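You operate a simulated robot arm through the tools that you are given. There is no shell and no other tool. Be economical: measure what you need, move in short steps, check, and stop when the job is done.

You run a simulated two-armed robot. Do the job below in one go: nothing can be reset, and whatever is moved stays where it is left.

TASK
Put the brass weight on the front of the pine table away on the top board of the side shelf. Take the yellow brush and put it on the brown wheel. Put the grey pad on the low shelf of the tool cart. Take the felt block from the top of the tool stand and put it on the shelf under the side bench. The order is free. Set down upright: felt block.

The check looks at the end state, three seconds after you hand in, the way a careful person would. Anything else that was tipped, shoved, dropped, spilled or broken makes it a failure.

THE ROBOT
Two 6-joint arms with two-finger grippers on one trunk, on a base that drives. Base frame: it is fixed to the floor where the robot stands at the start and does not move with it; the origin is under the middle of the robot, x ahead of it, y to its left, z up; the surface under the hand at the start is at about z = 0.78. Lengths are in m, angles in degrees, forces in N, time in s.
The left shoulder is at the start at [0.07, 0.148, 1.317], the right one opposite. With the tool pointing down near the work surface each hand reaches from about 0.28 to 0.56 m from the robot's upright axis, wherever it stands, measured 20 degrees to its own side. Places, roughly: brass weight [0.5, -0.25, 0.75]; brown wheel (6x6x3 cm) [-1.2, -1.9, 0.6]; felt block (7x3x3 cm) [-2.7, -3.8, 0.8]; grey pad (6x6x4 cm) [-1.2, -2, 0.6]; low shelf of the tool cart [-1.3, -1.9, 0.2]; shelf under the side bench (24x36 cm) [-0.6, -3.7, 0.2]; top board of the side shelf [0.9, 3, 1.2]; yellow brush (5x3x12 cm) [-1, -1.8, 0.7]. Payload 2.69 kg a hand.
The tool frame of a hand sits at the grasp point between the pads (the TCP): z along the fingers, y along the line on which they close. The tips reach 0.02 m beyond it. Largest opening 0.1 m; the body of the gripper starts 0.063 m behind the TCP.
Orientation is that of the tool frame in the base frame, as a unit quaternion [x, y, z, w]. With the fingers straight down and closing along the base's y, the tool's x points along the base's -x, its y along +y and its z along -z.

THE INTERFACE
- The arms move only by the tool send_rows. It takes "left_commands", "right_commands" or both (then of equal length, played together; a hand with none holds still); each is a list of rows, each an object of numbers (a shift or turn left out is 0, a gripper value left out holds the last): "tx", "ty", "tz": the shift along the base's x, y, z in m; "ax", "ay", "az": the turn, a rotation vector about the base's x, y, z in degrees; "grip": the gripper command, from -1 (fully open) to 1 (shut), values between in proportion. In form: [{"tx": .., "ty": .., "tz": .., "ax": .., "ay": .., "az": .., "grip": ..}, ...]. A call has 1 to 8 rows; each row shifts and turns the commanded pose from where the row before left it. Each row takes 0.2 s and may step no farther than 0.05 m and 8.6 degrees from the row before; otherwise, or with a gripper value out of range, the whole call is refused. A pose out of reach is approached as far as the arm can. The call stops where the force on the tool passes 40 N (or 10 N more than at its start, if that is more) or the arm is blocked; 0.2 s more then pass. Each finger travels about 0.045 m/s and halts on what it meets, pressing with about 29 N; the grip force reading is that of the motor and also rises with nothing between the fingers. The clock runs only during rows and for 0.2 s after the last one: add rows that do not move to give the fingers time. The reply holds the time, the measured pose of the TCP, the force on the tool along the base axes, the opening and the grip force, in the units named above and with some noise, with the torque about the TCP (base axes, N m) and any sound that the robot's microphone picked up.
- Cameras (640 x 400 px; columns grow to the right, rows downward): "scene" is now at [0.1156, -0.0393, 1.519]; the picture's right is [-0.51, -0.86, -0.00], its down [-0.69, 0.40, -0.61] and it looks along [0.52, -0.31, -0.80] (base axes); focal length 284 px, centre (320, 200). "left" rides on the left gripper at [0.07, 0.019, -0.099] in its tool frame; the picture's right is [-0.26, 0.97, 0.00], its down [-0.75, -0.20, -0.63] and it looks along [-0.61, -0.16, 0.78] (tool axes); focal length 230 px, centre (320, 200). "right" rides on the right gripper at [0.07, -0.019, -0.099] in its tool frame; the picture's right is [0.26, 0.97, 0.00], its down [-0.75, 0.20, -0.63] and it looks along [-0.61, 0.16, 0.78] (tool axes); focal length 230 px, centre (320, 200). There is no depth. A picture from a camera that has moved, and an enlarged one, comes with that camera's place and axes in the base frame and with its lens.
- snapshot(camera): a new picture of that camera. It takes no simulated time.
- slide_trunk(by): slides the trunk up (or, below 0, down) by that many m; the arms and the scene camera ride with it, the base frame stays. It gives what a move gives, with no picture.
- roll_base(legs): drives the robot by 1 to 6 legs, each [ahead, turn to the left] in m and degrees, along the robot's own axes; the way and the turn of a leg run together, so that a leg with both is an arc; at most 1.5 m and 180 degrees a leg. The arms and the cameras ride along, it lands a little off, and it stops where it bumps. It gives what a move gives.
- head_to(pan, tilt): turns the head with the scene camera to pan (to the left, within 86 degrees either way) and tilt (down, from -29 to 69), counted from straight ahead of the robot. It gives what a move gives.
- enlarge(camera, box): a new picture of the part [left, top, right, bottom] of that camera's present view, enlarged. It takes no simulated time.
- close_job(): hands the job in; it is judged then, once.

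Work in short steps. Places have to be worked out from the pictures, the camera data and where the tool is seen: move nearer, look again, correct. Check each grasp and each placing, and mend what went wrong. You have 165 turns and 130 pictures in all, those below and enlarged ones among them. Open the grippers and draw the arms clear of the work before you hand the job in, unless the task says otherwise; then end with one line.

The tools are called after "Emit:" as a command line: name --argument value ..., lists and objects as JSON in quotes. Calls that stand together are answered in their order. send_rows: Moves the arms, as the interface text tells. Its arguments: {"type":"object","properties":{"left_commands":{"type":"array"},"right_commands":{"type":"array"}},"required":[]} The other tools are called the same way: slide_trunk (by) slides the trunk up or down; roll_base (legs) drives the base; head_to (pan, tilt) turns the head that bears the scene camera; snapshot (camera) takes a picture; enlarge (camera, box) takes an enlarged picture of a part of a camera's view; close_job () hands the job in.

At the start:

```text
t: 0.0
left_tcp_pos: [0.5456, 0.0163, 1.0863]
left_ee_rot: [-0.001, 1.0, 0.0, 0.0]
left_contact_force: [-0.6, 0.6, -0.5]
left_moment: [0.0, 0.02, 0.0]
left_width: 0.1
left_finger_force: 0.2
right_tcp_pos: [0.3591, -0.3531, 1.0355]
right_ee_rot: [-0.001, 1.0, -0.001, 0.0]
right_contact_force: [0.2, 0.5, -0.4]
right_moment: [-0.04, 0.0, -0.02]
right_width: 0.0998
right_finger_force: 0.0
trunk travel left (down, up): [-0.875, 0.065]
robot x, y, heading: [0.0011, 0.0045, -0.1]
head pan, tilt: [-30.5, 52.7]
```

scene: 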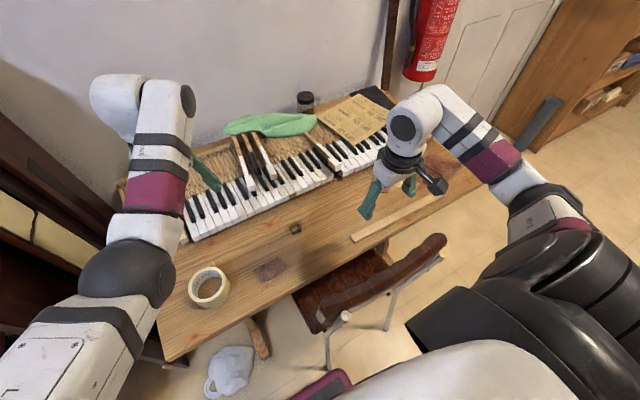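
right: 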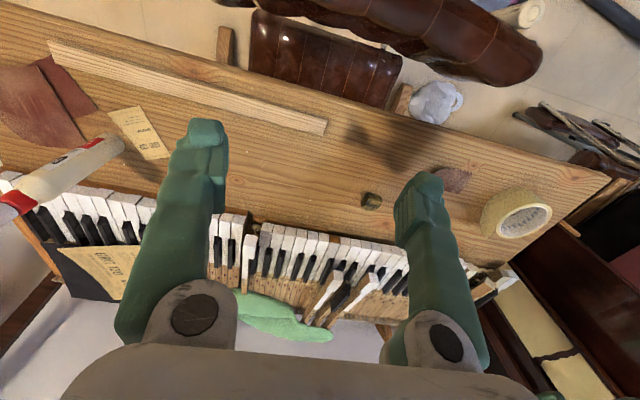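
left: 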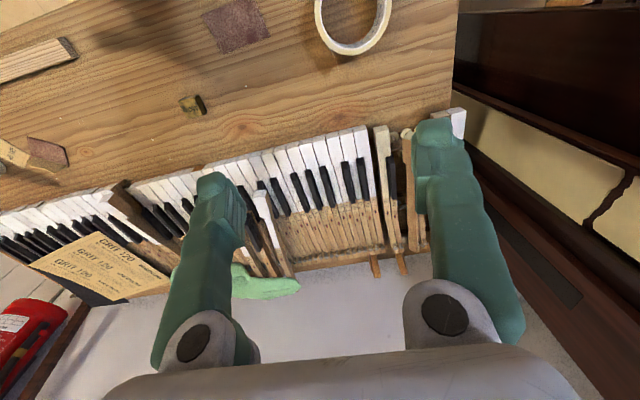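

The weight shows at about [0.54, -0.205, 0.785] from both views. I'll enlarge it to judge its shape and orientation.

Emit:
enlarge --camera "right" --box '[320, 160, 420, 240]'

Emit:
enlarge --camera "scene" --box '[240, 190, 350, 260]'

```text
5.00 times, centred on (370, 200) of right
camera zoom: at [0.2889, -0.3712, 1.1338], right [-0.26, 0.97, 0.0], down [0.75, 0.2, 0.63], along [0.61, 0.16, -0.78], focal length 1150 px, centre (70, 200)
```

zoom: 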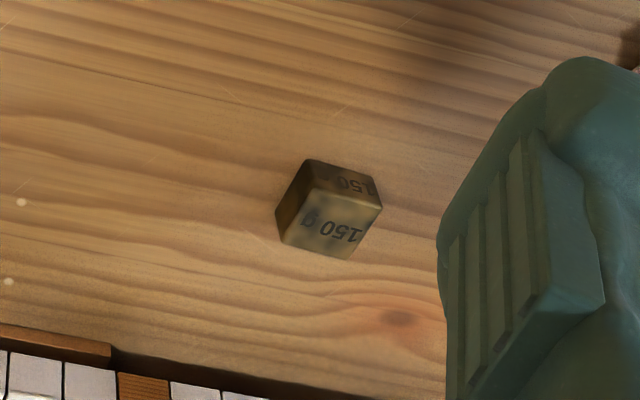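

```text
5.71 times, centred on (295, 225) of scene
camera zoom: at [0.1156, -0.0393, 1.519], right [-0.51, -0.86, 0.0], down [-0.69, 0.4, -0.61], along [0.52, -0.31, -0.8], focal length 1620 px, centre (463, 57)
```

zoom: 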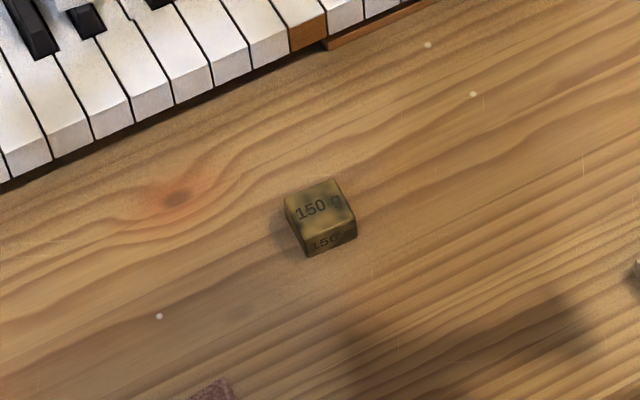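

The weight is a cube of about 27 mm, nearly aligned with the base axes, centred near [0.531, -0.205] with its top at about 0.807. I'll bring the right hand over it.

Emit:
send_rows --right_commands '[{"tx": 0.035, "ty": 0.03, "grip": -1}, {"tx": 0.035, "ty": 0.03}, {"tx": 0.035, "ty": 0.03, "tz": -0.02}, {"tx": 0.035, "ty": 0.03, "tz": -0.03}, {"tx": 0.032, "ty": 0.028, "tz": -0.035}, {"tz": -0.03}, {}]'

Emit:
snapshot --camera "right"

```text
refused: row 3 steps farther than a row can; nothing moved
```

```text
124 pictures are left
camera right: at [0.2889, -0.3712, 1.1338], right [-0.26, 0.97, 0.0], down [0.75, 0.2, 0.63], along [0.61, 0.16, -0.78], focal length 230 px, centre (320, 200)
```

right: 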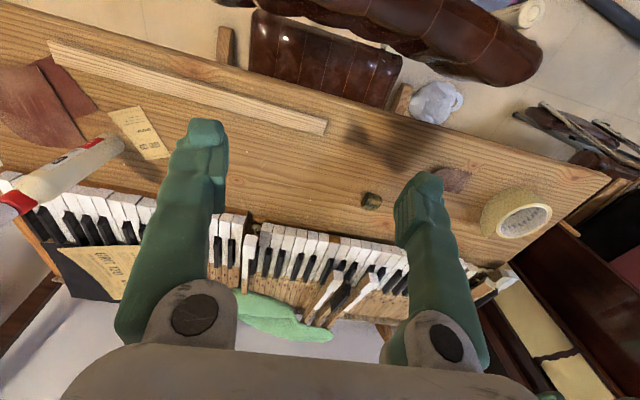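

One row was too long, so I'm sending the same move in shorter steps.

Emit:
send_rows --right_commands '[{"tx": 0.035, "ty": 0.03, "grip": -1}, {"tx": 0.035, "ty": 0.03}, {"tx": 0.035, "ty": 0.03}, {"tx": 0.035, "ty": 0.03}, {"tx": 0.032, "ty": 0.028}, {"tz": -0.045}, {"tz": -0.045}, {"tz": -0.03}]'

Emit:
snapshot --camera "right"

```text
t: 1.8
left_tcp_pos: [0.5465, 0.0154, 1.0855]
left_ee_rot: [-0.001, 1.0, -0.001, 0.001]
left_contact_force: [-0.5, 0.6, -0.2]
left_moment: [0.0, 0.02, 0.0]
left_width: 0.0999
left_finger_force: 0.0
right_tcp_pos: [0.4795, -0.1898, 0.9321]
right_ee_rot: [0.013, 1.0, 0.006, 0.001]
right_contact_force: [-0.4, 0.3, 0.8]
right_moment: [0.01, -0.02, -0.02]
right_width: 0.0999
right_finger_force: 0.0
right hand out of reach, approached as far as the arm can: row 1, 2, 3, 4, 5, 6, 7, 8
trunk travel left (down, up): [-0.875, 0.065]
robot x, y, heading: [0.0013, 0.0002, -0.1]
head pan, tilt: [-30.5, 52.7]
```

```text
123 pictures are left
camera right: at [0.4087, -0.2079, 1.0284], right [-0.23, 0.97, 0.01], down [0.75, 0.17, 0.63], along [0.61, 0.16, -0.77], focal length 230 px, centre (320, 200)
```

right: 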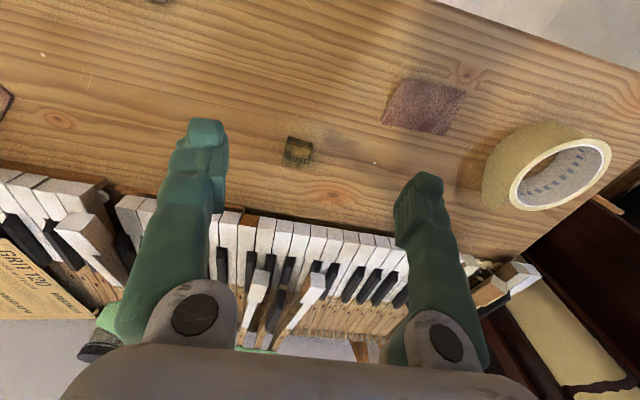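

The hand stopped short of full reach. I'll look down in front of the robot to see whether there is room to roll forward a few cm.

Emit:
head_to --pan 0 --tilt 69

Emit:
snapshot --camera "scene"

```text
t: 2.8
left_tcp_pos: [0.5462, 0.0165, 1.0861]
left_ee_rot: [-0.001, 1.0, 0.0, 0.0]
left_contact_force: [-0.1, -0.1, -0.1]
left_moment: [0.01, 0.01, -0.03]
left_width: 0.0998
left_finger_force: 0.0
right_tcp_pos: [0.4799, -0.189, 0.9309]
right_ee_rot: [0.011, 1.0, 0.006, 0.001]
right_contact_force: [-0.6, 0.1, 0.6]
right_moment: [0.0, -0.01, 0.0]
right_width: 0.1
right_finger_force: 0.0
trunk travel left (down, up): [-0.875, 0.065]
robot x, y, heading: [-0.0019, -0.0003, 0.0]
head pan, tilt: [0.0, 68.8]
```

```text
122 pictures are left
camera scene: at [0.1074, -0.0016, 1.5007], right [0.0, -1.0, 0.0], down [-0.93, 0.0, -0.36], along [0.36, 0.0, -0.93], focal length 284 px, centre (320, 200)
```

scene: 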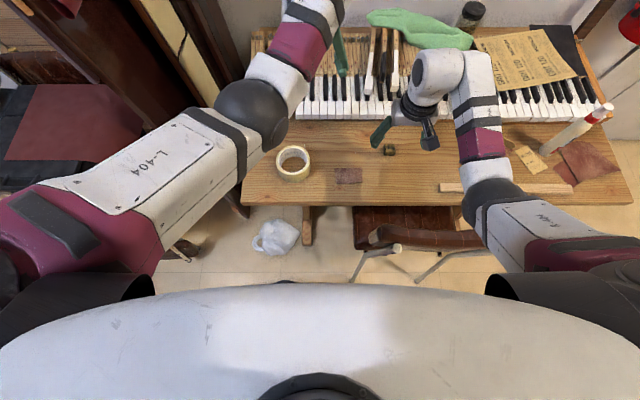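

The chair is close to the base, so I won't roll forward. Lowering the trunk a little brings the shoulder closer to wrist height and should extend the reach.

Emit:
slide_trunk --by -0.06

Emit:
send_rows --right_commands '[{}, {}]'

```text
t: 3.8
left_tcp_pos: [0.547, 0.0163, 1.0265]
left_ee_rot: [0.0, 1.0, 0.001, 0.0]
left_contact_force: [-0.5, 0.2, 0.3]
left_moment: [0.02, 0.0, 0.03]
left_width: 0.1003
left_finger_force: 0.0
right_tcp_pos: [0.4781, -0.1893, 0.8704]
right_ee_rot: [0.013, 1.0, 0.006, 0.001]
right_contact_force: [0.1, -0.2, 1.1]
right_moment: [-0.01, 0.0, 0.03]
right_width: 0.0999
right_finger_force: 0.0
trunk travel left (down, up): [-0.815, 0.125]
robot x, y, heading: [-0.0016, 0.0011, 0.1]
head pan, tilt: [0.0, 68.8]
```

```text
t: 4.3
left_tcp_pos: [0.5453, 0.0161, 1.0259]
left_ee_rot: [0.0, 1.0, 0.0, 0.0]
left_contact_force: [0.3, -1.1, 0.2]
left_moment: [0.01, 0.02, 0.03]
left_width: 0.0999
left_finger_force: 0.1
right_tcp_pos: [0.4803, -0.19, 0.8718]
right_ee_rot: [0.013, 1.0, 0.006, 0.001]
right_contact_force: [-0.2, -0.3, 0.1]
right_moment: [0.02, -0.01, 0.03]
right_width: 0.1003
right_finger_force: 0.1
trunk travel left (down, up): [-0.815, 0.125]
robot x, y, heading: [-0.0018, -0.0025, -0.3]
head pan, tilt: [0.0, 68.8]
```

Emit:
send_rows --right_commands '[{"tx": 0.026, "ty": -0.008}, {"tx": 0.026, "ty": -0.008}, {}, {}]'

Emit:
snapshot --camera "right"

```text
t: 5.3
left_tcp_pos: [0.548, 0.0153, 1.0256]
left_ee_rot: [-0.001, 1.0, 0.001, 0.0]
left_contact_force: [0.0, -0.2, 0.6]
left_moment: [-0.03, -0.03, 0.0]
left_width: 0.1
left_finger_force: 0.0
right_tcp_pos: [0.516, -0.1865, 0.8846]
right_ee_rot: [0.018, 1.0, 0.006, 0.003]
right_contact_force: [0.3, 0.2, -0.3]
right_moment: [-0.01, 0.03, -0.01]
right_width: 0.1001
right_finger_force: 0.0
right hand out of reach, approached as far as the arm can: row 1, 2
trunk travel left (down, up): [-0.815, 0.125]
robot x, y, heading: [-0.0023, 0.0007, -0.1]
head pan, tilt: [0.0, 68.8]
```

```text
121 pictures are left
camera right: at [0.4447, -0.2032, 0.982], right [-0.22, 0.97, 0.01], down [0.76, 0.17, 0.63], along [0.62, 0.15, -0.77], focal length 230 px, centre (320, 200)
```

right: 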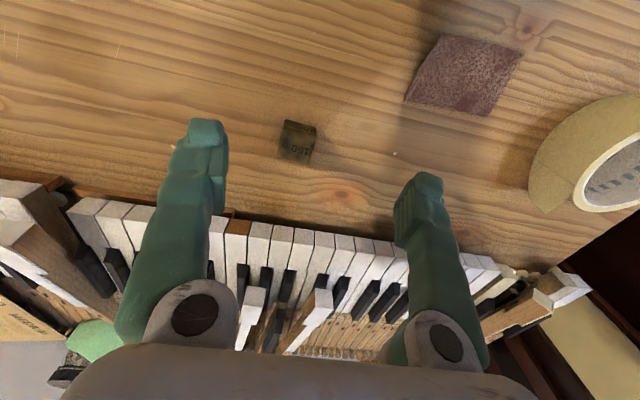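

Lowering the trunk helped. The cube reads [0.532, -0.203]; I'll lower the trunk another 6 cm, leaving the tips at about 0.805 on either side of the cube.

Emit:
slide_trunk --by -0.06

Emit:
send_rows --right_commands '[{"tx": 0.008, "ty": -0.008}, {"tx": 0.008, "ty": -0.008}, {}, {}]'

Emit:
snapshot --camera "right"

```text
t: 6.3
left_tcp_pos: [0.5456, 0.0154, 0.9653]
left_ee_rot: [0.0, 1.0, -0.001, 0.0]
left_contact_force: [0.0, 0.0, 1.6]
left_moment: [0.0, 0.0, -0.03]
left_width: 0.0999
left_finger_force: 0.1
right_tcp_pos: [0.5159, -0.1864, 0.8244]
right_ee_rot: [0.019, 1.0, 0.007, 0.001]
right_contact_force: [0.2, -0.5, -0.2]
right_moment: [-0.03, 0.02, -0.03]
right_width: 0.0998
right_finger_force: 0.1
trunk travel left (down, up): [-0.755, 0.185]
robot x, y, heading: [0.0016, -0.0017, 0.2]
head pan, tilt: [0.0, 68.8]
```

```text
t: 7.3
left_tcp_pos: [0.5477, 0.015, 0.9655]
left_ee_rot: [0.0, 1.0, -0.001, 0.0]
left_contact_force: [-0.3, 0.2, -0.7]
left_moment: [0.04, -0.01, 0.03]
left_width: 0.1001
left_finger_force: 0.0
right_tcp_pos: [0.5229, -0.1914, 0.8313]
right_ee_rot: [0.022, 1.0, 0.006, 0.002]
right_contact_force: [0.1, 0.4, -0.3]
right_moment: [0.05, 0.02, 0.01]
right_width: 0.1002
right_finger_force: 0.2
right hand out of reach, approached as far as the arm can: row 1, 2
trunk travel left (down, up): [-0.755, 0.185]
robot x, y, heading: [-0.0005, -0.0019, 0.1]
head pan, tilt: [0.0, 68.8]
```

```text
120 pictures are left
camera right: at [0.4512, -0.2079, 0.9285], right [-0.21, 0.98, 0.01], down [0.76, 0.16, 0.64], along [0.62, 0.14, -0.77], focal length 230 px, centre (320, 200)
```

right: 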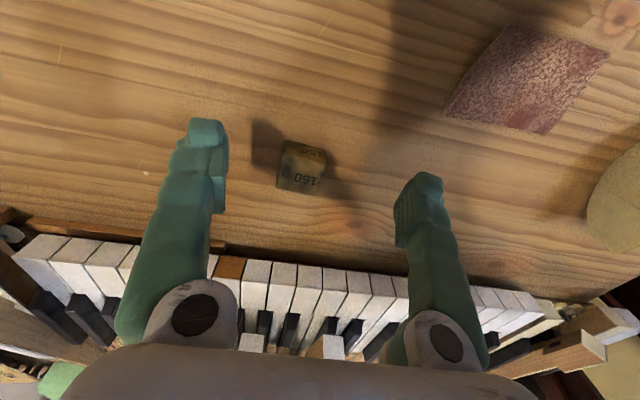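

Reach still tops out about 1 cm short. I'll drop the trunk 2 cm and tilt the fingers outward by 8 degrees, which pulls the wrist back into reach.

Emit:
slide_trunk --by -0.015

Emit:
send_rows --right_commands '[{"ay": -8}, {"tx": 0.009, "ty": -0.011}, {"tz": -0.004}, {}]'

Emit:
snapshot --camera "right"

```text
t: 8.0
left_tcp_pos: [0.5465, 0.016, 0.9507]
left_ee_rot: [-0.001, 1.0, 0.0, -0.001]
left_contact_force: [0.3, -0.2, 0.5]
left_moment: [0.03, 0.02, 0.02]
left_width: 0.1001
left_finger_force: 0.1
right_tcp_pos: [0.5227, -0.1903, 0.8162]
right_ee_rot: [0.023, 1.0, 0.004, 0.003]
right_contact_force: [-0.3, -1.0, 0.7]
right_moment: [0.03, 0.02, 0.0]
right_width: 0.0998
right_finger_force: 0.1
trunk travel left (down, up): [-0.74, 0.2]
robot x, y, heading: [0.0006, 0.0015, 0.0]
head pan, tilt: [0.0, 68.8]
```

```text
t: 9.0
left_tcp_pos: [0.5454, 0.0159, 0.9509]
left_ee_rot: [-0.001, 1.0, -0.001, -0.001]
left_contact_force: [-0.1, -0.9, 0.3]
left_moment: [-0.03, 0.02, 0.0]
left_width: 0.1
left_finger_force: 0.1
right_tcp_pos: [0.5316, -0.2023, 0.8131]
right_ee_rot: [0.022, 0.997, 0.007, 0.072]
right_contact_force: [-0.7, 1.4, 0.3]
right_moment: [0.0, 0.03, 0.02]
right_width: 0.1
right_finger_force: 0.1
trunk travel left (down, up): [-0.74, 0.2]
robot x, y, heading: [-0.0007, -0.0012, -0.1]
head pan, tilt: [0.0, 68.8]
```

```text
119 pictures are left
camera right: at [0.4469, -0.2183, 0.8992], right [-0.21, 0.98, -0.02], down [0.66, 0.16, 0.73], along [0.72, 0.14, -0.68], focal length 230 px, centre (320, 200)
```

right: 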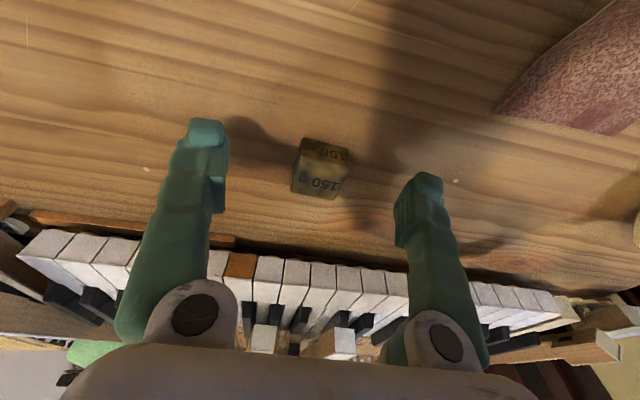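

The hand is now centred over the cube. I'll go down a little and close the fingers.

Emit:
send_rows --right_commands '[{"tz": -0.007}, {"grip": 1}, {}, {}, {}, {}, {}, {}]'

Emit:
snapshot --camera "right"

```text
t: 10.8
left_tcp_pos: [0.5461, 0.0147, 0.9509]
left_ee_rot: [-0.001, 1.0, -0.001, 0.0]
left_contact_force: [-0.2, 0.1, 1.3]
left_moment: [0.0, -0.02, -0.02]
left_width: 0.0999
left_finger_force: 0.1
right_tcp_pos: [0.5317, -0.2014, 0.806]
right_ee_rot: [0.025, 0.997, 0.007, 0.072]
right_contact_force: [-0.4, -0.5, 0.5]
right_moment: [-0.02, -0.02, -0.01]
right_width: 0.0292
right_finger_force: 29.5
trunk travel left (down, up): [-0.74, 0.2]
robot x, y, heading: [0.0023, -0.0023, -0.1]
head pan, tilt: [0.0, 68.8]
```

```text
118 pictures are left
camera right: at [0.4469, -0.2173, 0.8923], right [-0.21, 0.98, -0.02], down [0.66, 0.16, 0.73], along [0.72, 0.14, -0.68], focal length 230 px, centre (320, 200)
```

right: 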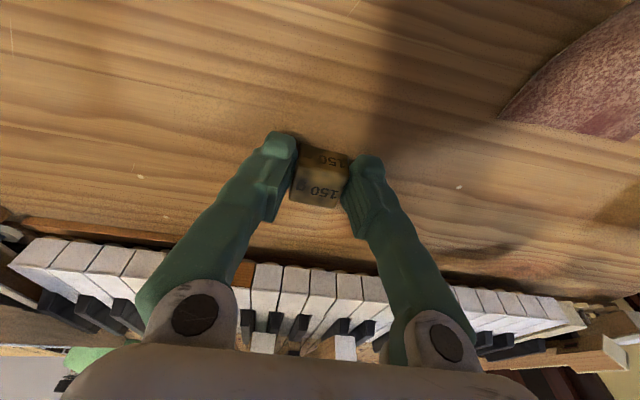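

The cube is gripped at 29 mm opening. I'll lift with the trunk, then draw both hands back.

Emit:
slide_trunk --by 0.2

Emit:
send_rows --right_commands '[{"tx": -0.04, "tz": 0.02, "ay": 8}, {"tx": -0.04, "tz": 0.02}, {"tx": -0.04, "tz": 0.02}, {"tx": -0.04, "tz": 0.02}, {"tx": -0.03}, {}]' --left_commands '[{"tx": -0.04, "ty": 0.02}, {"tx": -0.04, "ty": 0.02}, {"tx": -0.04, "ty": 0.02}, {"tx": -0.04, "ty": 0.02}, {"tx": -0.04, "ty": 0.02}, {}]'

Emit:
head_to --pan 80 --tilt 25

Emit:
snapshot --camera "scene"

Emit:
snapshot --camera "right"

```text
t: 12.9
left_tcp_pos: [0.5467, 0.0155, 1.1504]
left_ee_rot: [-0.001, 1.0, 0.0, 0.0]
left_contact_force: [0.2, -0.4, -0.1]
left_moment: [-0.02, 0.02, 0.01]
left_width: 0.1
left_finger_force: 0.1
right_tcp_pos: [0.5316, -0.2001, 1.0065]
right_ee_rot: [0.025, 0.997, 0.007, 0.072]
right_contact_force: [0.1, 0.4, -1.2]
right_moment: [0.01, 0.01, 0.01]
right_width: 0.0288
right_finger_force: 28.5
trunk travel left (down, up): [-0.94, 0.0]
robot x, y, heading: [-0.0013, -0.0015, -0.1]
head pan, tilt: [0.0, 68.8]
```

```text
t: 14.2
left_tcp_pos: [0.4766, 0.1446, 1.0491]
left_ee_rot: [-0.037, 0.997, 0.06, 0.027]
left_contact_force: [-0.4, 0.1, 0.1]
left_moment: [-0.05, -0.01, 0.0]
left_width: 0.0999
left_finger_force: 0.0
left hand out of reach, approached as far as the arm can: row 1, 2, 3, 4, 5
right_tcp_pos: [0.3801, -0.2383, 1.0123]
right_ee_rot: [0.024, 1.0, 0.007, 0.004]
right_contact_force: [-1.0, 0.6, -1.3]
right_moment: [0.03, -0.03, 0.0]
right_width: 0.0288
right_finger_force: 29.2
right hand out of reach, approached as far as the arm can: row 2, 3, 4, 5
trunk travel left (down, up): [-0.94, 0.0]
robot x, y, heading: [-0.0008, -0.003, 0.2]
head pan, tilt: [0.0, 68.8]
stopped in row 6 (left hand): the arm was blocked; the commanded pose is now the measured one
```

```text
t: 15.7
left_tcp_pos: [0.4801, 0.1439, 1.0501]
left_ee_rot: [-0.036, 0.997, 0.06, 0.027]
left_contact_force: [-0.2, 0.1, 0.5]
left_moment: [0.01, -0.01, 0.01]
left_width: 0.1
left_finger_force: 0.0
right_tcp_pos: [0.3815, -0.2401, 1.0105]
right_ee_rot: [0.024, 1.0, 0.007, 0.003]
right_contact_force: [0.2, -0.4, -1.4]
right_moment: [0.0, -0.02, 0.03]
right_width: 0.0288
right_finger_force: 29.1
trunk travel left (down, up): [-0.94, 0.0]
robot x, y, heading: [0.0007, 0.0002, -0.1]
head pan, tilt: [80.0, 25.0]
```

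```text
117 pictures are left
camera scene: at [0.0683, 0.0891, 1.625], right [0.98, -0.17, 0.0], down [-0.07, -0.42, -0.91], along [0.16, 0.89, -0.42], focal length 284 px, centre (320, 200)
```

scene: 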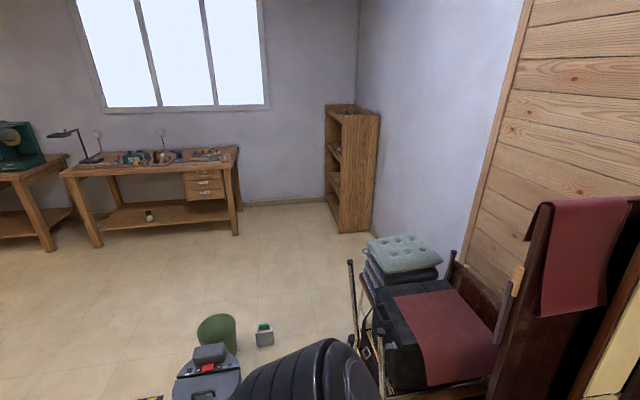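

```text
116 pictures are left
camera right: at [0.3098, -0.2562, 1.1075], right [-0.21, 0.98, 0.01], down [0.76, 0.16, 0.64], along [0.62, 0.14, -0.77], focal length 230 px, centre (320, 200)
```

right: 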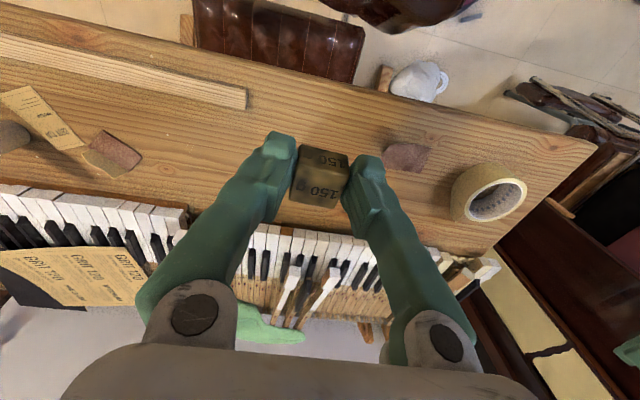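

The weight is held and lifted. Before driving I'll check beside and behind the robot on both sides.

Emit:
head_to --pan 86 --tilt 50

Emit:
snapshot --camera "scene"

Emit:
head_to --pan -86 --tilt 40

Emit:
snapshot --camera "scene"

```text
t: 16.6
left_tcp_pos: [0.4801, 0.1438, 1.0502]
left_ee_rot: [-0.037, 0.997, 0.06, 0.027]
left_contact_force: [-0.7, 0.0, 0.1]
left_moment: [-0.01, 0.04, 0.01]
left_width: 0.1001
left_finger_force: 0.0
right_tcp_pos: [0.3815, -0.2397, 1.0113]
right_ee_rot: [0.024, 1.0, 0.007, 0.003]
right_contact_force: [-0.5, 0.2, -1.8]
right_moment: [0.01, 0.0, 0.04]
right_width: 0.0285
right_finger_force: 28.7
trunk travel left (down, up): [-0.94, 0.0]
robot x, y, heading: [0.0006, 0.0025, 0.1]
head pan, tilt: [85.9, 50.0]
```

```text
115 pictures are left
camera scene: at [0.0573, 0.0753, 1.5877], right [1.0, -0.07, 0.0], down [-0.05, -0.76, -0.64], along [0.05, 0.64, -0.77], focal length 284 px, centre (320, 200)
```

scene: 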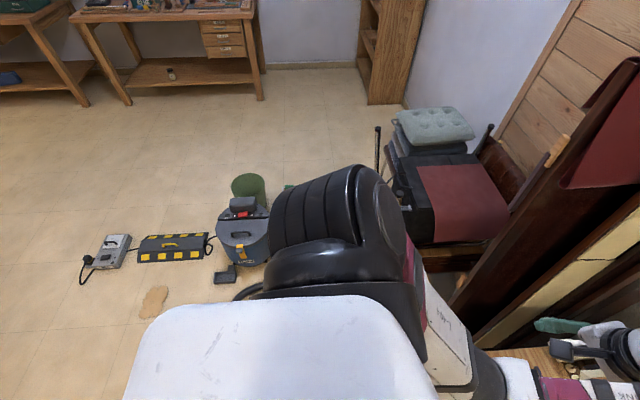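

```text
t: 19.2
left_tcp_pos: [0.4799, 0.1429, 1.0495]
left_ee_rot: [-0.036, 0.997, 0.06, 0.027]
left_contact_force: [-0.7, -0.3, -0.2]
left_moment: [0.01, -0.02, -0.03]
left_width: 0.1
left_finger_force: 0.0
right_tcp_pos: [0.3817, -0.2395, 1.0104]
right_ee_rot: [0.024, 1.0, 0.007, 0.004]
right_contact_force: [-0.2, 0.2, -2.5]
right_moment: [-0.01, 0.01, 0.02]
right_width: 0.029
right_finger_force: 28.9
trunk travel left (down, up): [-0.94, 0.0]
robot x, y, heading: [0.0046, -0.0011, 0.0]
head pan, tilt: [-85.9, 40.0]
```

```text
114 pictures are left
camera scene: at [0.0579, -0.0864, 1.6017], right [-1.0, -0.07, 0.0], down [-0.05, 0.64, -0.77], along [0.05, -0.76, -0.64], focal length 284 px, centre (320, 200)
```

scene: 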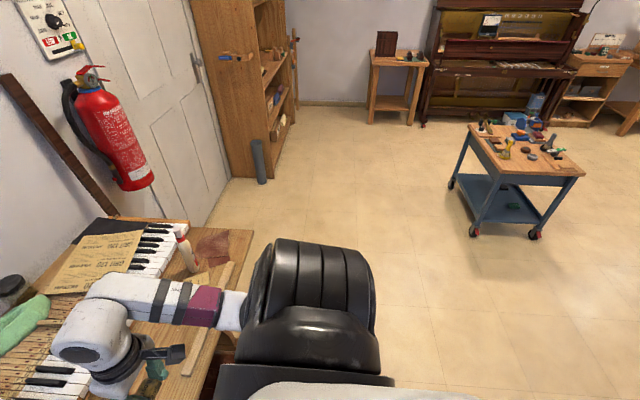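

Behind-left lie a vacuum, boxes and cables around y ≈ 1, so I'll go round them at x ≈ -1.8. I'll back off slightly from the chair and turn right in steps to look first.

Emit:
roll_base --legs '[[-0.12, 0], [0, -90]]'

Emit:
head_to --pan -80 --tilt 35

Emit:
snapshot --camera "scene"

```text
t: 24.4
left_tcp_pos: [0.0029, -0.4846, 1.0482]
left_ee_rot: [0.696, 0.715, 0.024, 0.061]
left_contact_force: [0.3, 0.0, 0.1]
left_moment: [-0.01, -0.01, -0.02]
left_width: 0.1002
left_finger_force: 0.1
right_tcp_pos: [-0.3752, -0.37, 1.01]
right_ee_rot: [0.741, 0.672, 0.003, 0.007]
right_contact_force: [-0.5, 0.6, -1.7]
right_moment: [0.02, 0.01, 0.05]
right_width: 0.029
right_finger_force: 28.3
trunk travel left (down, up): [-0.94, 0.0]
robot x, y, heading: [-0.1152, 0.0047, -92.7]
head pan, tilt: [-85.9, 40.0]
```

```text
t: 25.1
left_tcp_pos: [0.003, -0.4852, 1.0485]
left_ee_rot: [0.696, 0.715, 0.023, 0.062]
left_contact_force: [0.2, -1.4, -0.4]
left_moment: [0.0, 0.06, -0.02]
left_width: 0.0999
left_finger_force: 0.1
right_tcp_pos: [-0.3757, -0.3705, 1.0108]
right_ee_rot: [0.74, 0.673, 0.003, 0.007]
right_contact_force: [-0.1, 0.3, -0.2]
right_moment: [0.02, -0.01, 0.03]
right_width: 0.0289
right_finger_force: 29.1
trunk travel left (down, up): [-0.94, 0.0]
robot x, y, heading: [-0.1164, -0.0, -92.7]
head pan, tilt: [-80.0, 35.0]
```

```text
113 pictures are left
camera scene: at [-0.2072, -0.0629, 1.6093], right [-0.13, 0.99, 0.0], down [0.57, 0.07, -0.82], along [-0.81, -0.1, -0.57], focal length 284 px, centre (320, 200)
```

scene: 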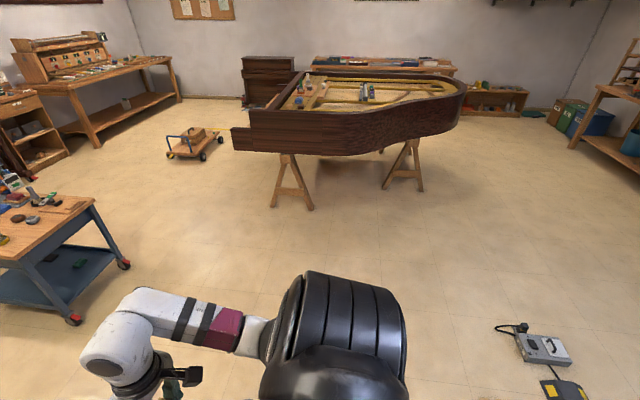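

The floor behind is clear up to the grand piano at x ≈ -2.1. I'll turn to face -x, drive to x ≈ -1.45, then turn toward the corridor left of the cable.

Emit:
roll_base --legs '[[0, -87], [1.35, 0], [0, -73]]'

Emit:
head_to --pan 0 --tilt 35

Emit:
snapshot --camera "scene"

```text
t: 38.7
left_tcp_pos: [-1.7155, 0.4631, 1.0491]
left_ee_rot: [0.812, -0.581, -0.056, 0.034]
left_contact_force: [0.0, 0.6, 0.0]
left_moment: [0.03, -0.01, -0.01]
left_width: 0.1
left_finger_force: 0.1
right_tcp_pos: [-1.3196, 0.4691, 1.0105]
right_ee_rot: [0.777, -0.63, -0.006, 0.004]
right_contact_force: [-0.5, -0.4, -1.1]
right_moment: [-0.02, 0.03, 0.02]
right_width: 0.0289
right_finger_force: 29.2
trunk travel left (down, up): [-0.94, 0.0]
robot x, y, heading: [-1.4549, 0.0356, 104.7]
head pan, tilt: [-80.0, 35.0]
```

```text
t: 40.2
left_tcp_pos: [-1.7165, 0.4637, 1.0469]
left_ee_rot: [0.812, -0.58, -0.057, 0.034]
left_contact_force: [-0.7, -0.6, -1.3]
left_moment: [0.01, -0.01, 0.0]
left_width: 0.1001
left_finger_force: 0.0
right_tcp_pos: [-1.318, 0.4687, 1.01]
right_ee_rot: [0.776, -0.63, -0.007, 0.003]
right_contact_force: [1.2, -0.3, -1.5]
right_moment: [-0.04, 0.04, 0.02]
right_width: 0.0288
right_finger_force: 29.2
trunk travel left (down, up): [-0.94, 0.0]
robot x, y, heading: [-1.4533, 0.0379, 104.7]
head pan, tilt: [0.0, 35.0]
```

```text
112 pictures are left
camera scene: at [-1.4868, 0.1709, 1.6093], right [0.97, 0.25, 0.0], down [0.14, -0.56, -0.82], along [-0.21, 0.79, -0.57], focal length 284 px, centre (320, 200)
```

scene: 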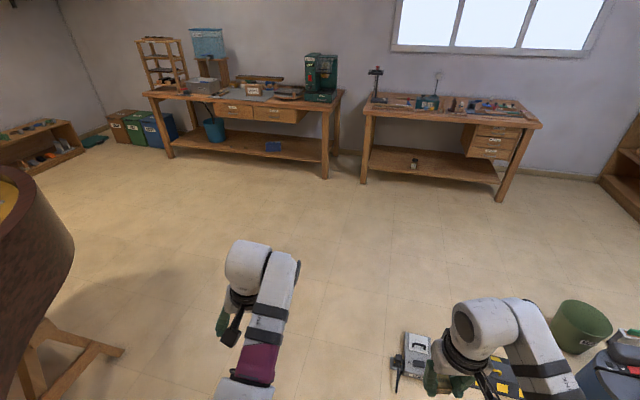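

The plug lies near [-1.3, 0.9] and the corridor is clear. I'll drive past it, curve toward the shelf and look again.

Emit:
roll_base --legs '[[1.25, 0], [0, -60], [1.2, 0], [0, -35]]'

Emit:
snapshot --camera "scene"

```text
t: 56.4
left_tcp_pos: [-0.4693, 2.2885, 1.047]
left_ee_rot: [-0.116, 0.991, 0.063, 0.018]
left_contact_force: [0.5, -0.2, 0.0]
left_moment: [-0.01, 0.02, -0.03]
left_width: 0.1001
left_finger_force: 0.1
right_tcp_pos: [-0.5027, 1.8934, 1.0104]
right_ee_rot: [-0.055, 0.998, 0.007, 0.002]
right_contact_force: [-0.4, -0.5, -0.2]
right_moment: [-0.01, -0.02, 0.01]
right_width: 0.0289
right_finger_force: 28.9
trunk travel left (down, up): [-0.94, 0.0]
robot x, y, heading: [-0.9169, 2.0713, 8.9]
head pan, tilt: [0.0, 35.0]
```

```text
111 pictures are left
camera scene: at [-0.779, 2.0898, 1.6093], right [0.16, -0.99, 0.0], down [-0.57, -0.09, -0.82], along [0.81, 0.13, -0.57], focal length 284 px, centre (320, 200)
```

scene: 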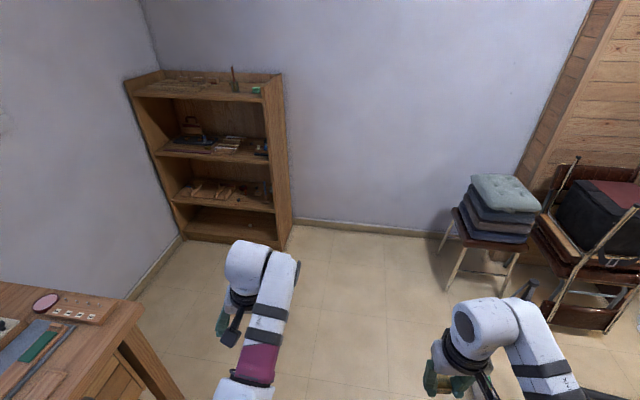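

The shelf's open face is at x ≈ 0.79, y 2.69–3.5, with its top at about 1.18. I'll enlarge the top to find a free spot.

Emit:
enlarge --camera "scene" --box '[110, 50, 310, 175]'

```text
3.20 times, centred on (210, 112) of scene
camera zoom: at [-0.779, 2.0898, 1.6093], right [0.16, -0.99, 0.0], down [-0.57, -0.09, -0.82], along [0.81, 0.13, -0.57], focal length 907 px, centre (672, 480)
```

zoom: 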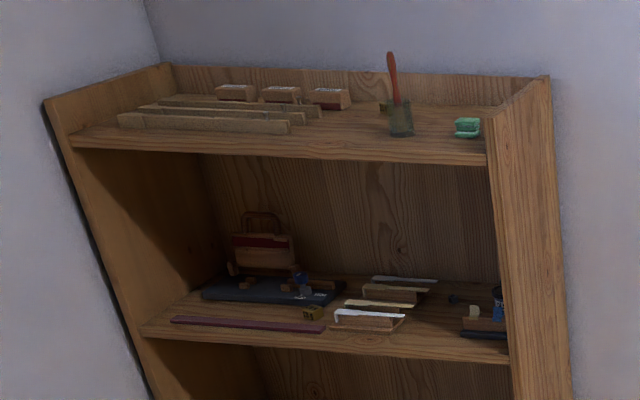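

The free spot is between the strips and the glass with the brush, around [0.85, 2.96]. Before going closer I'll test in free space how high the right hand gets with fingers tilted outward.

Emit:
send_rows --right_commands '[{"ax": 1.2, "ay": -8}, {"ax": 1.2, "ay": -8, "tx": 0.02}, {"ax": 1.2, "ay": -8, "tx": 0.02}, {"tz": 0.03, "tx": 0.03}, {"tz": 0.03, "tx": 0.03}, {"tz": 0.03, "tx": 0.02}, {"tz": 0.03, "tx": 0.02}, {"tz": 0.03}]'

```text
t: 58.2
left_tcp_pos: [-0.4697, 2.2899, 1.0462]
left_ee_rot: [-0.116, 0.991, 0.064, 0.018]
left_contact_force: [1.0, -1.1, 0.0]
left_moment: [0.01, -0.01, 0.03]
left_width: 0.1002
left_finger_force: 0.1
right_tcp_pos: [-0.3621, 1.8923, 1.1632]
right_ee_rot: [-0.055, 0.976, 0.027, 0.211]
right_contact_force: [-0.5, -0.2, -1.2]
right_moment: [-0.02, 0.02, -0.01]
right_width: 0.0287
right_finger_force: 29.1
trunk travel left (down, up): [-0.94, 0.0]
robot x, y, heading: [-0.9164, 2.071, 8.9]
head pan, tilt: [0.0, 35.0]
```

That tracked fully with no reach limit. I'll continue up to about 1.28.

Emit:
send_rows --right_commands '[{"tz": 0.04}, {"tz": 0.04}, {"tz": 0.04}, {}]'

Emit:
snapshot --camera "right"

```text
t: 59.2
left_tcp_pos: [-0.4687, 2.2884, 1.0463]
left_ee_rot: [-0.116, 0.991, 0.065, 0.018]
left_contact_force: [-0.3, 0.5, 0.6]
left_moment: [0.0, -0.02, 0.0]
left_width: 0.0999
left_finger_force: 0.1
right_tcp_pos: [-0.3507, 1.8748, 1.2681]
right_ee_rot: [-0.055, 0.975, 0.03, 0.214]
right_contact_force: [-0.2, 0.2, -1.5]
right_moment: [-0.02, 0.02, 0.01]
right_width: 0.0289
right_finger_force: 29.5
right hand out of reach, approached as far as the arm can: row 3
trunk travel left (down, up): [-0.94, 0.0]
robot x, y, heading: [-0.9152, 2.0708, 9.0]
head pan, tilt: [0.0, 35.0]
```

```text
109 pictures are left
camera right: at [-0.4531, 1.8423, 1.326], right [-0.35, 0.93, -0.08], down [0.39, 0.22, 0.89], along [0.85, 0.28, -0.44], focal length 230 px, centre (320, 200)
```

right: 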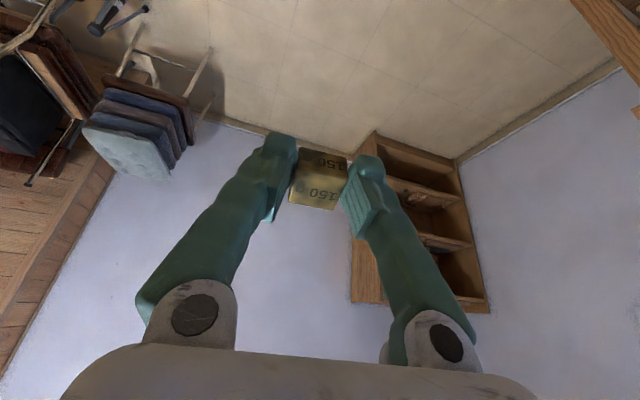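

Height 1.268 is reachable. The cube should be set down level (8° tilt), so I'll test whether the lesser tilt is reachable at about 1.22.

Emit:
send_rows --right_commands '[{"tz": -0.025, "ty": 0.02}, {"tz": -0.02, "ay": 8, "ax": -1.2}, {"ay": 8, "ax": -1.2}, {}]'

```text
t: 60.2
left_tcp_pos: [-0.4695, 2.2884, 1.0472]
left_ee_rot: [-0.117, 0.991, 0.063, 0.017]
left_contact_force: [0.2, 0.7, 0.6]
left_moment: [-0.02, 0.0, -0.02]
left_width: 0.0997
left_finger_force: 0.2
right_tcp_pos: [-0.3228, 1.8873, 1.1935]
right_ee_rot: [-0.051, 0.996, 0.016, 0.078]
right_contact_force: [0.6, -0.7, -1.3]
right_moment: [-0.03, 0.02, -0.01]
right_width: 0.0288
right_finger_force: 29.2
right hand out of reach, approached as far as the arm can: row 2, 3
trunk travel left (down, up): [-0.94, 0.0]
robot x, y, heading: [-0.9143, 2.0713, 9.0]
head pan, tilt: [0.0, 35.0]
```

At 8° tilt the hand gets to about 1.19, which is roughly the set-down height. I'll return to the higher, tilted carry pose before driving closer.

Emit:
send_rows --right_commands '[{"tx": -0.02, "ay": -8, "ax": 1.2}, {"ay": -8, "ax": 1.2}, {"tz": 0.03}, {"tz": 0.03}, {}]'

Emit:
roll_base --legs '[[0, -4], [0.88, 0], [0, 85], [0.6, 0], [0, -60]]'

Emit:
snapshot --camera "scene"

```text
t: 61.4
left_tcp_pos: [-0.4696, 2.2884, 1.047]
left_ee_rot: [-0.117, 0.991, 0.065, 0.018]
left_contact_force: [-0.5, 0.3, 0.6]
left_moment: [0.01, 0.02, -0.01]
left_width: 0.0998
left_finger_force: 0.0
right_tcp_pos: [-0.3417, 1.884, 1.253]
right_ee_rot: [-0.055, 0.975, 0.027, 0.212]
right_contact_force: [0.3, -0.2, -2.4]
right_moment: [0.01, 0.02, -0.01]
right_width: 0.0288
right_finger_force: 29.1
trunk travel left (down, up): [-0.94, 0.0]
robot x, y, heading: [-0.9166, 2.0634, 9.1]
head pan, tilt: [0.0, 35.0]
```

```text
t: 75.8
left_tcp_pos: [0.3075, 3.1135, 1.0449]
left_ee_rot: [-0.294, 0.954, 0.064, 0.004]
left_contact_force: [-0.3, 0.6, 0.1]
left_moment: [0.02, 0.04, -0.01]
left_width: 0.1
left_finger_force: 0.0
right_tcp_pos: [0.5699, 2.7823, 1.2531]
right_ee_rot: [-0.23, 0.949, 0.065, 0.203]
right_contact_force: [0.6, 0.0, -1.5]
right_moment: [-0.06, -0.02, 0.0]
right_width: 0.0288
right_finger_force: 28.8
trunk travel left (down, up): [-0.94, 0.0]
robot x, y, heading: [-0.0329, 2.7451, 29.8]
head pan, tilt: [0.0, 35.0]
```

```text
108 pictures are left
camera scene: at [0.0901, 2.8158, 1.6093], right [0.5, -0.87, 0.0], down [-0.5, -0.29, -0.82], along [0.71, 0.41, -0.57], focal length 284 px, centre (320, 200)
```

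scene: 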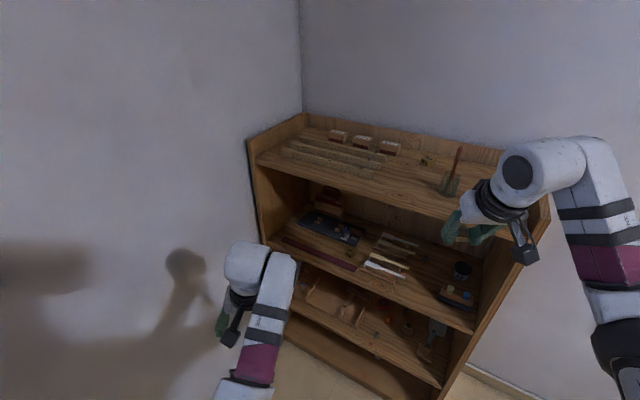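

Emit:
enlarge --camera "scene" --box '[240, 100, 480, 250]'

```text
2.67 times, centred on (360, 175) of scene
camera zoom: at [0.0901, 2.8158, 1.6093], right [0.5, -0.87, 0.0], down [-0.5, -0.29, -0.82], along [0.71, 0.41, -0.57], focal length 756 px, centre (213, 267)
```

zoom: 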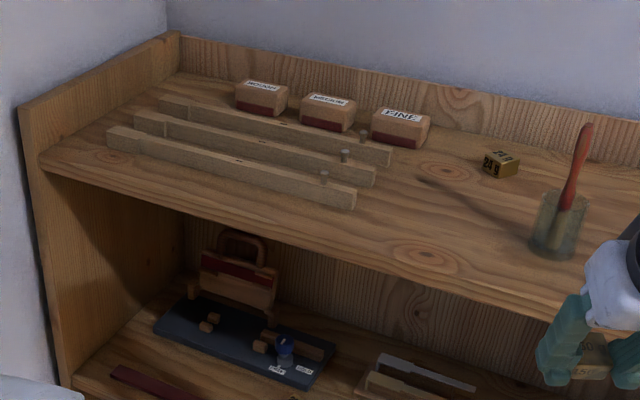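

The free spot is around [0.84, 2.96] on a board at z ≈ 1.185, and the glass is at [0.81, 2.835]. The right arm should come in straight along +x so that it stays off the glass, so I'll shift the base to y ≈ 3.0 and face 0°.

Emit:
roll_base --legs '[[0.08, 0], [0, -115], [-0.24, 0], [0, 85]]'

Emit:
snapshot --camera "scene"

```text
t: 77.4
left_tcp_pos: [0.3566, 3.1753, 1.0677]
left_ee_rot: [-0.301, 0.946, 0.113, 0.034]
left_contact_force: [-0.2, -0.2, -0.7]
left_moment: [0.0, 0.06, 0.0]
left_width: 0.1
left_finger_force: 0.0
right_tcp_pos: [0.6093, 2.7849, 1.2617]
right_ee_rot: [-0.217, 0.951, 0.058, 0.212]
right_contact_force: [0.0, 0.1, -2.3]
right_moment: [-0.06, 0.09, 0.0]
right_width: 0.0291
right_finger_force: 28.9
trunk travel left (down, up): [-0.94, 0.0]
robot x, y, heading: [0.0373, 2.7874, 28.4]
head pan, tilt: [0.0, 35.0]
stopped in leg 2: the robot was blocked; the commanded pose is now the measured one
```

```text
106 pictures are left
camera scene: at [0.1652, 2.8561, 1.6089], right [0.47, -0.88, 0.0], down [-0.51, -0.27, -0.82], along [0.72, 0.39, -0.58], focal length 284 px, centre (320, 200)
```

scene: 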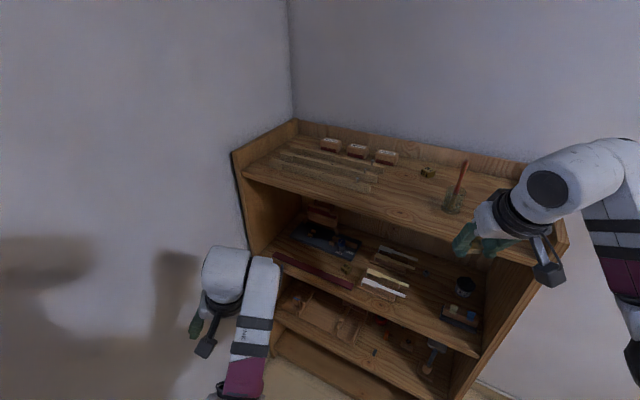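

A turn was blocked and the left arm was nudged. I'll look left to see what it touched.

Emit:
head_to --pan 75 --tilt 45

Emit:
snapshot --camera "scene"

Emit:
head_to --pan -75 --tilt 45

Emit:
snapshot --camera "scene"

```text
t: 78.9
left_tcp_pos: [0.3573, 3.1727, 1.0659]
left_ee_rot: [-0.302, 0.946, 0.112, 0.032]
left_contact_force: [0.3, -0.6, 0.1]
left_moment: [0.01, 0.05, 0.02]
left_width: 0.1
left_finger_force: 0.1
right_tcp_pos: [0.6095, 2.7839, 1.2628]
right_ee_rot: [-0.216, 0.951, 0.061, 0.212]
right_contact_force: [0.6, 0.4, -1.5]
right_moment: [0.01, 0.06, 0.03]
right_width: 0.0288
right_finger_force: 29.0
trunk travel left (down, up): [-0.94, 0.0]
robot x, y, heading: [0.0412, 2.7844, 28.2]
head pan, tilt: [75.0, 45.0]
```

```text
105 pictures are left
camera scene: at [0.0688, 2.8904, 1.5944], right [0.97, 0.23, 0.0], down [0.16, -0.69, -0.71], along [-0.16, 0.69, -0.71], focal length 284 px, centre (320, 200)
```

scene: 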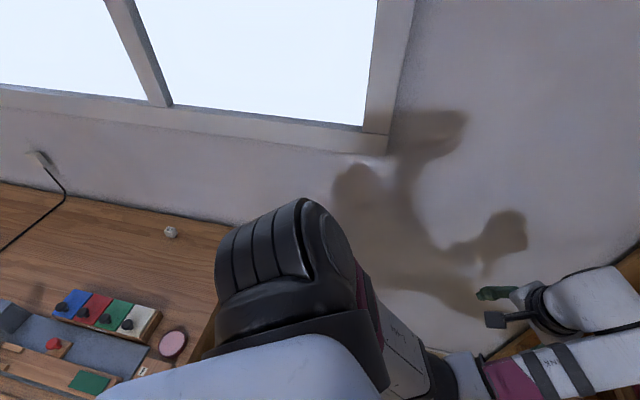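

```text
t: 81.2
left_tcp_pos: [0.3566, 3.1722, 1.0675]
left_ee_rot: [-0.302, 0.946, 0.112, 0.033]
left_contact_force: [-0.1, -0.1, -0.1]
left_moment: [0.0, 0.01, -0.02]
left_width: 0.0999
left_finger_force: 0.0
right_tcp_pos: [0.6096, 2.7844, 1.2625]
right_ee_rot: [-0.215, 0.951, 0.059, 0.214]
right_contact_force: [0.1, -0.1, -0.9]
right_moment: [-0.02, -0.01, 0.01]
right_width: 0.0289
right_finger_force: 29.5
trunk travel left (down, up): [-0.94, 0.0]
robot x, y, heading: [0.0364, 2.7862, 28.3]
head pan, tilt: [-75.0, 45.0]
```

```text
104 pictures are left
camera scene: at [0.1413, 2.7513, 1.5945], right [-0.73, -0.69, 0.0], down [-0.49, 0.51, -0.71], along [0.48, -0.51, -0.71], focal length 284 px, centre (320, 200)
```

scene: 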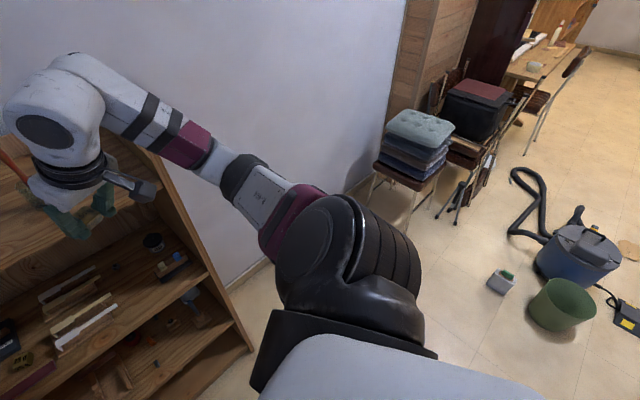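

I can't tell what touched. I'll check the right-hand camera and the cube.

Emit:
snapshot --camera "right"

Emit:
snapshot --camera "left"

```text
103 pictures are left
camera right: at [0.5211, 2.7199, 1.3204], right [-0.63, 0.77, -0.09], down [0.29, 0.34, 0.9], along [0.72, 0.54, -0.43], focal length 230 px, centre (320, 200)
```

right: 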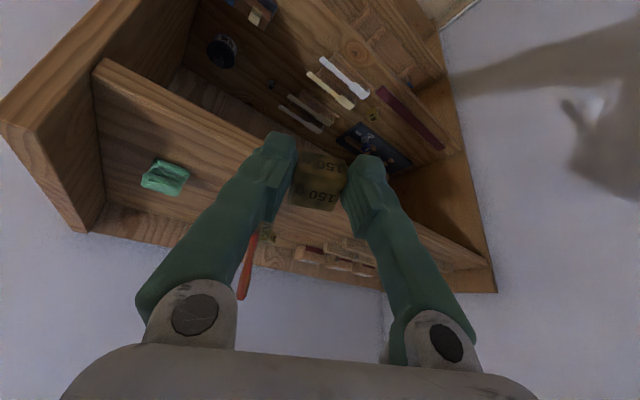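

```text
102 pictures are left
camera left: at [0.289, 3.1258, 1.1585], right [-0.35, 0.91, 0.22], down [0.73, 0.12, 0.67], along [0.59, 0.39, -0.71], focal length 230 px, centre (320, 200)
```

left: 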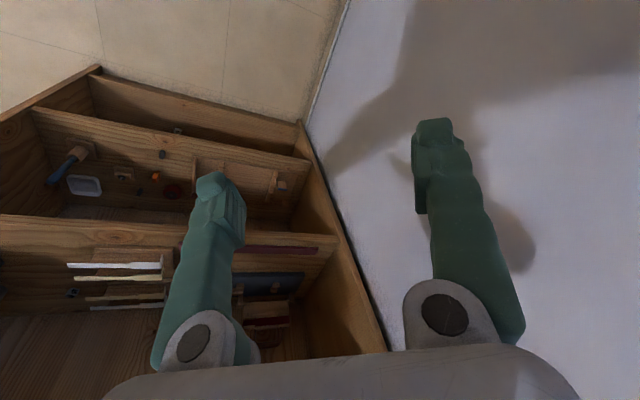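

Both hands are clear of everything, so the base's rear probably touched the bench. I'll shift the right hand 6 cm to the robot's left, well off the glass, and then drive straight ahead at this heading.

Emit:
send_rows --right_commands '[{"tx": -0.014, "ty": 0.027}, {"tx": -0.014, "ty": 0.027}, {}]'

Emit:
roll_base --legs '[[0.15, 0]]'

Emit:
head_to --pan -15 --tilt 40

Emit:
snapshot --camera "scene"

```text
t: 82.0
left_tcp_pos: [0.3572, 3.1728, 1.0674]
left_ee_rot: [-0.301, 0.946, 0.112, 0.033]
left_contact_force: [-0.2, 0.6, -0.5]
left_moment: [-0.04, -0.01, 0.0]
left_width: 0.1001
left_finger_force: 0.0
right_tcp_pos: [0.608, 2.7835, 1.2622]
right_ee_rot: [-0.216, 0.951, 0.06, 0.214]
right_contact_force: [-0.6, 0.2, -2.4]
right_moment: [0.01, 0.02, 0.0]
right_width: 0.0289
right_finger_force: 28.8
right hand out of reach, approached as far as the arm can: row 1, 2
trunk travel left (down, up): [-0.94, 0.0]
robot x, y, heading: [0.0398, 2.7852, 28.3]
head pan, tilt: [-75.0, 45.0]
```

```text
t: 83.4
left_tcp_pos: [0.4796, 3.2402, 1.0724]
left_ee_rot: [-0.301, 0.946, 0.116, 0.041]
left_contact_force: [-0.4, -0.6, -0.4]
left_moment: [0.08, 0.0, -0.01]
left_width: 0.1
left_finger_force: 0.0
right_tcp_pos: [0.7298, 2.8482, 1.269]
right_ee_rot: [-0.216, 0.95, 0.06, 0.218]
right_contact_force: [0.2, -0.8, -0.7]
right_moment: [0.04, 0.03, -0.01]
right_width: 0.029
right_finger_force: 29.2
trunk travel left (down, up): [-0.94, 0.0]
robot x, y, heading: [0.1719, 2.8598, 28.1]
head pan, tilt: [-75.0, 45.0]
```

```text
t: 84.7
left_tcp_pos: [0.4856, 3.2444, 1.0694]
left_ee_rot: [-0.302, 0.946, 0.116, 0.037]
left_contact_force: [0.0, -0.5, -0.6]
left_moment: [-0.01, 0.0, -0.04]
left_width: 0.1
left_finger_force: 0.1
right_tcp_pos: [0.7367, 2.8521, 1.264]
right_ee_rot: [-0.215, 0.951, 0.059, 0.215]
right_contact_force: [-0.1, -0.6, -1.1]
right_moment: [-0.01, 0.0, -0.03]
right_width: 0.029
right_finger_force: 28.8
trunk travel left (down, up): [-0.94, 0.0]
robot x, y, heading: [0.1707, 2.8574, 28.4]
head pan, tilt: [-15.0, 40.0]
```

```text
101 pictures are left
camera scene: at [0.2994, 2.9002, 1.6018], right [0.23, -0.97, 0.0], down [-0.63, -0.15, -0.77], along [0.75, 0.17, -0.64], focal length 284 px, centre (320, 200)
```

scene: 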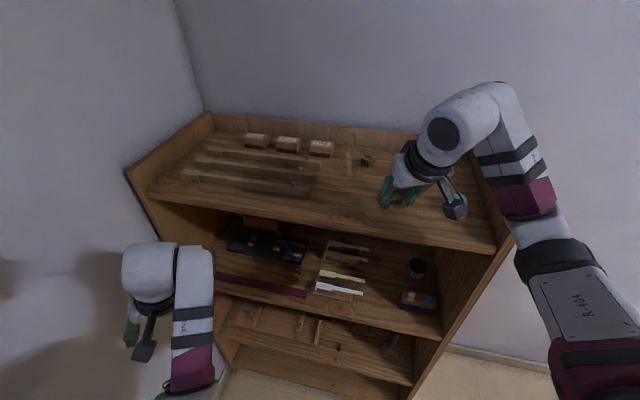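

The hand stayed at its lateral limit, 6 cm short of the glass. Turning the base left by 6° swings the hand away from the glass, and then 12 cm ahead brings it over the free spot.

Emit:
roll_base --legs '[[0, 6]]'

Emit:
snapshot --camera "scene"

```text
t: 85.6
left_tcp_pos: [0.4444, 3.2712, 1.0682]
left_ee_rot: [-0.351, 0.928, 0.12, 0.026]
left_contact_force: [-1.8, -3.9, 0.5]
left_moment: [0.33, -0.15, -0.04]
left_width: 0.0999
left_finger_force: 0.1
right_tcp_pos: [0.7377, 2.903, 1.2617]
right_ee_rot: [-0.262, 0.939, 0.071, 0.211]
right_contact_force: [-1.2, -0.4, -1.2]
right_moment: [-0.04, -0.01, -0.07]
right_width: 0.0287
right_finger_force: 29.0
trunk travel left (down, up): [-0.94, 0.0]
robot x, y, heading: [0.1683, 2.8585, 34.1]
head pan, tilt: [-15.0, 40.0]
```

```text
100 pictures are left
camera scene: at [0.2971, 2.9065, 1.6017], right [0.33, -0.94, -0.01], down [-0.61, -0.21, -0.77], along [0.72, 0.25, -0.64], focal length 284 px, centre (320, 200)
```

scene: 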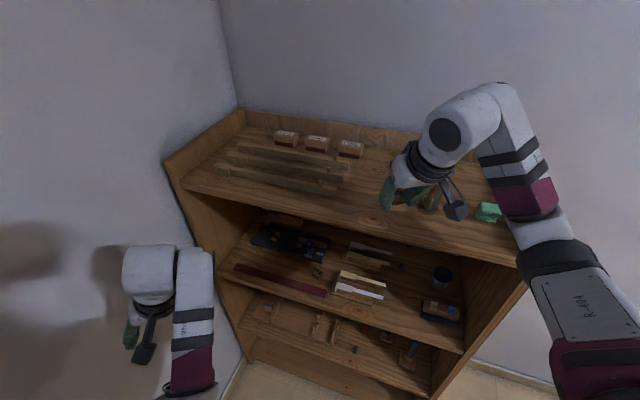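

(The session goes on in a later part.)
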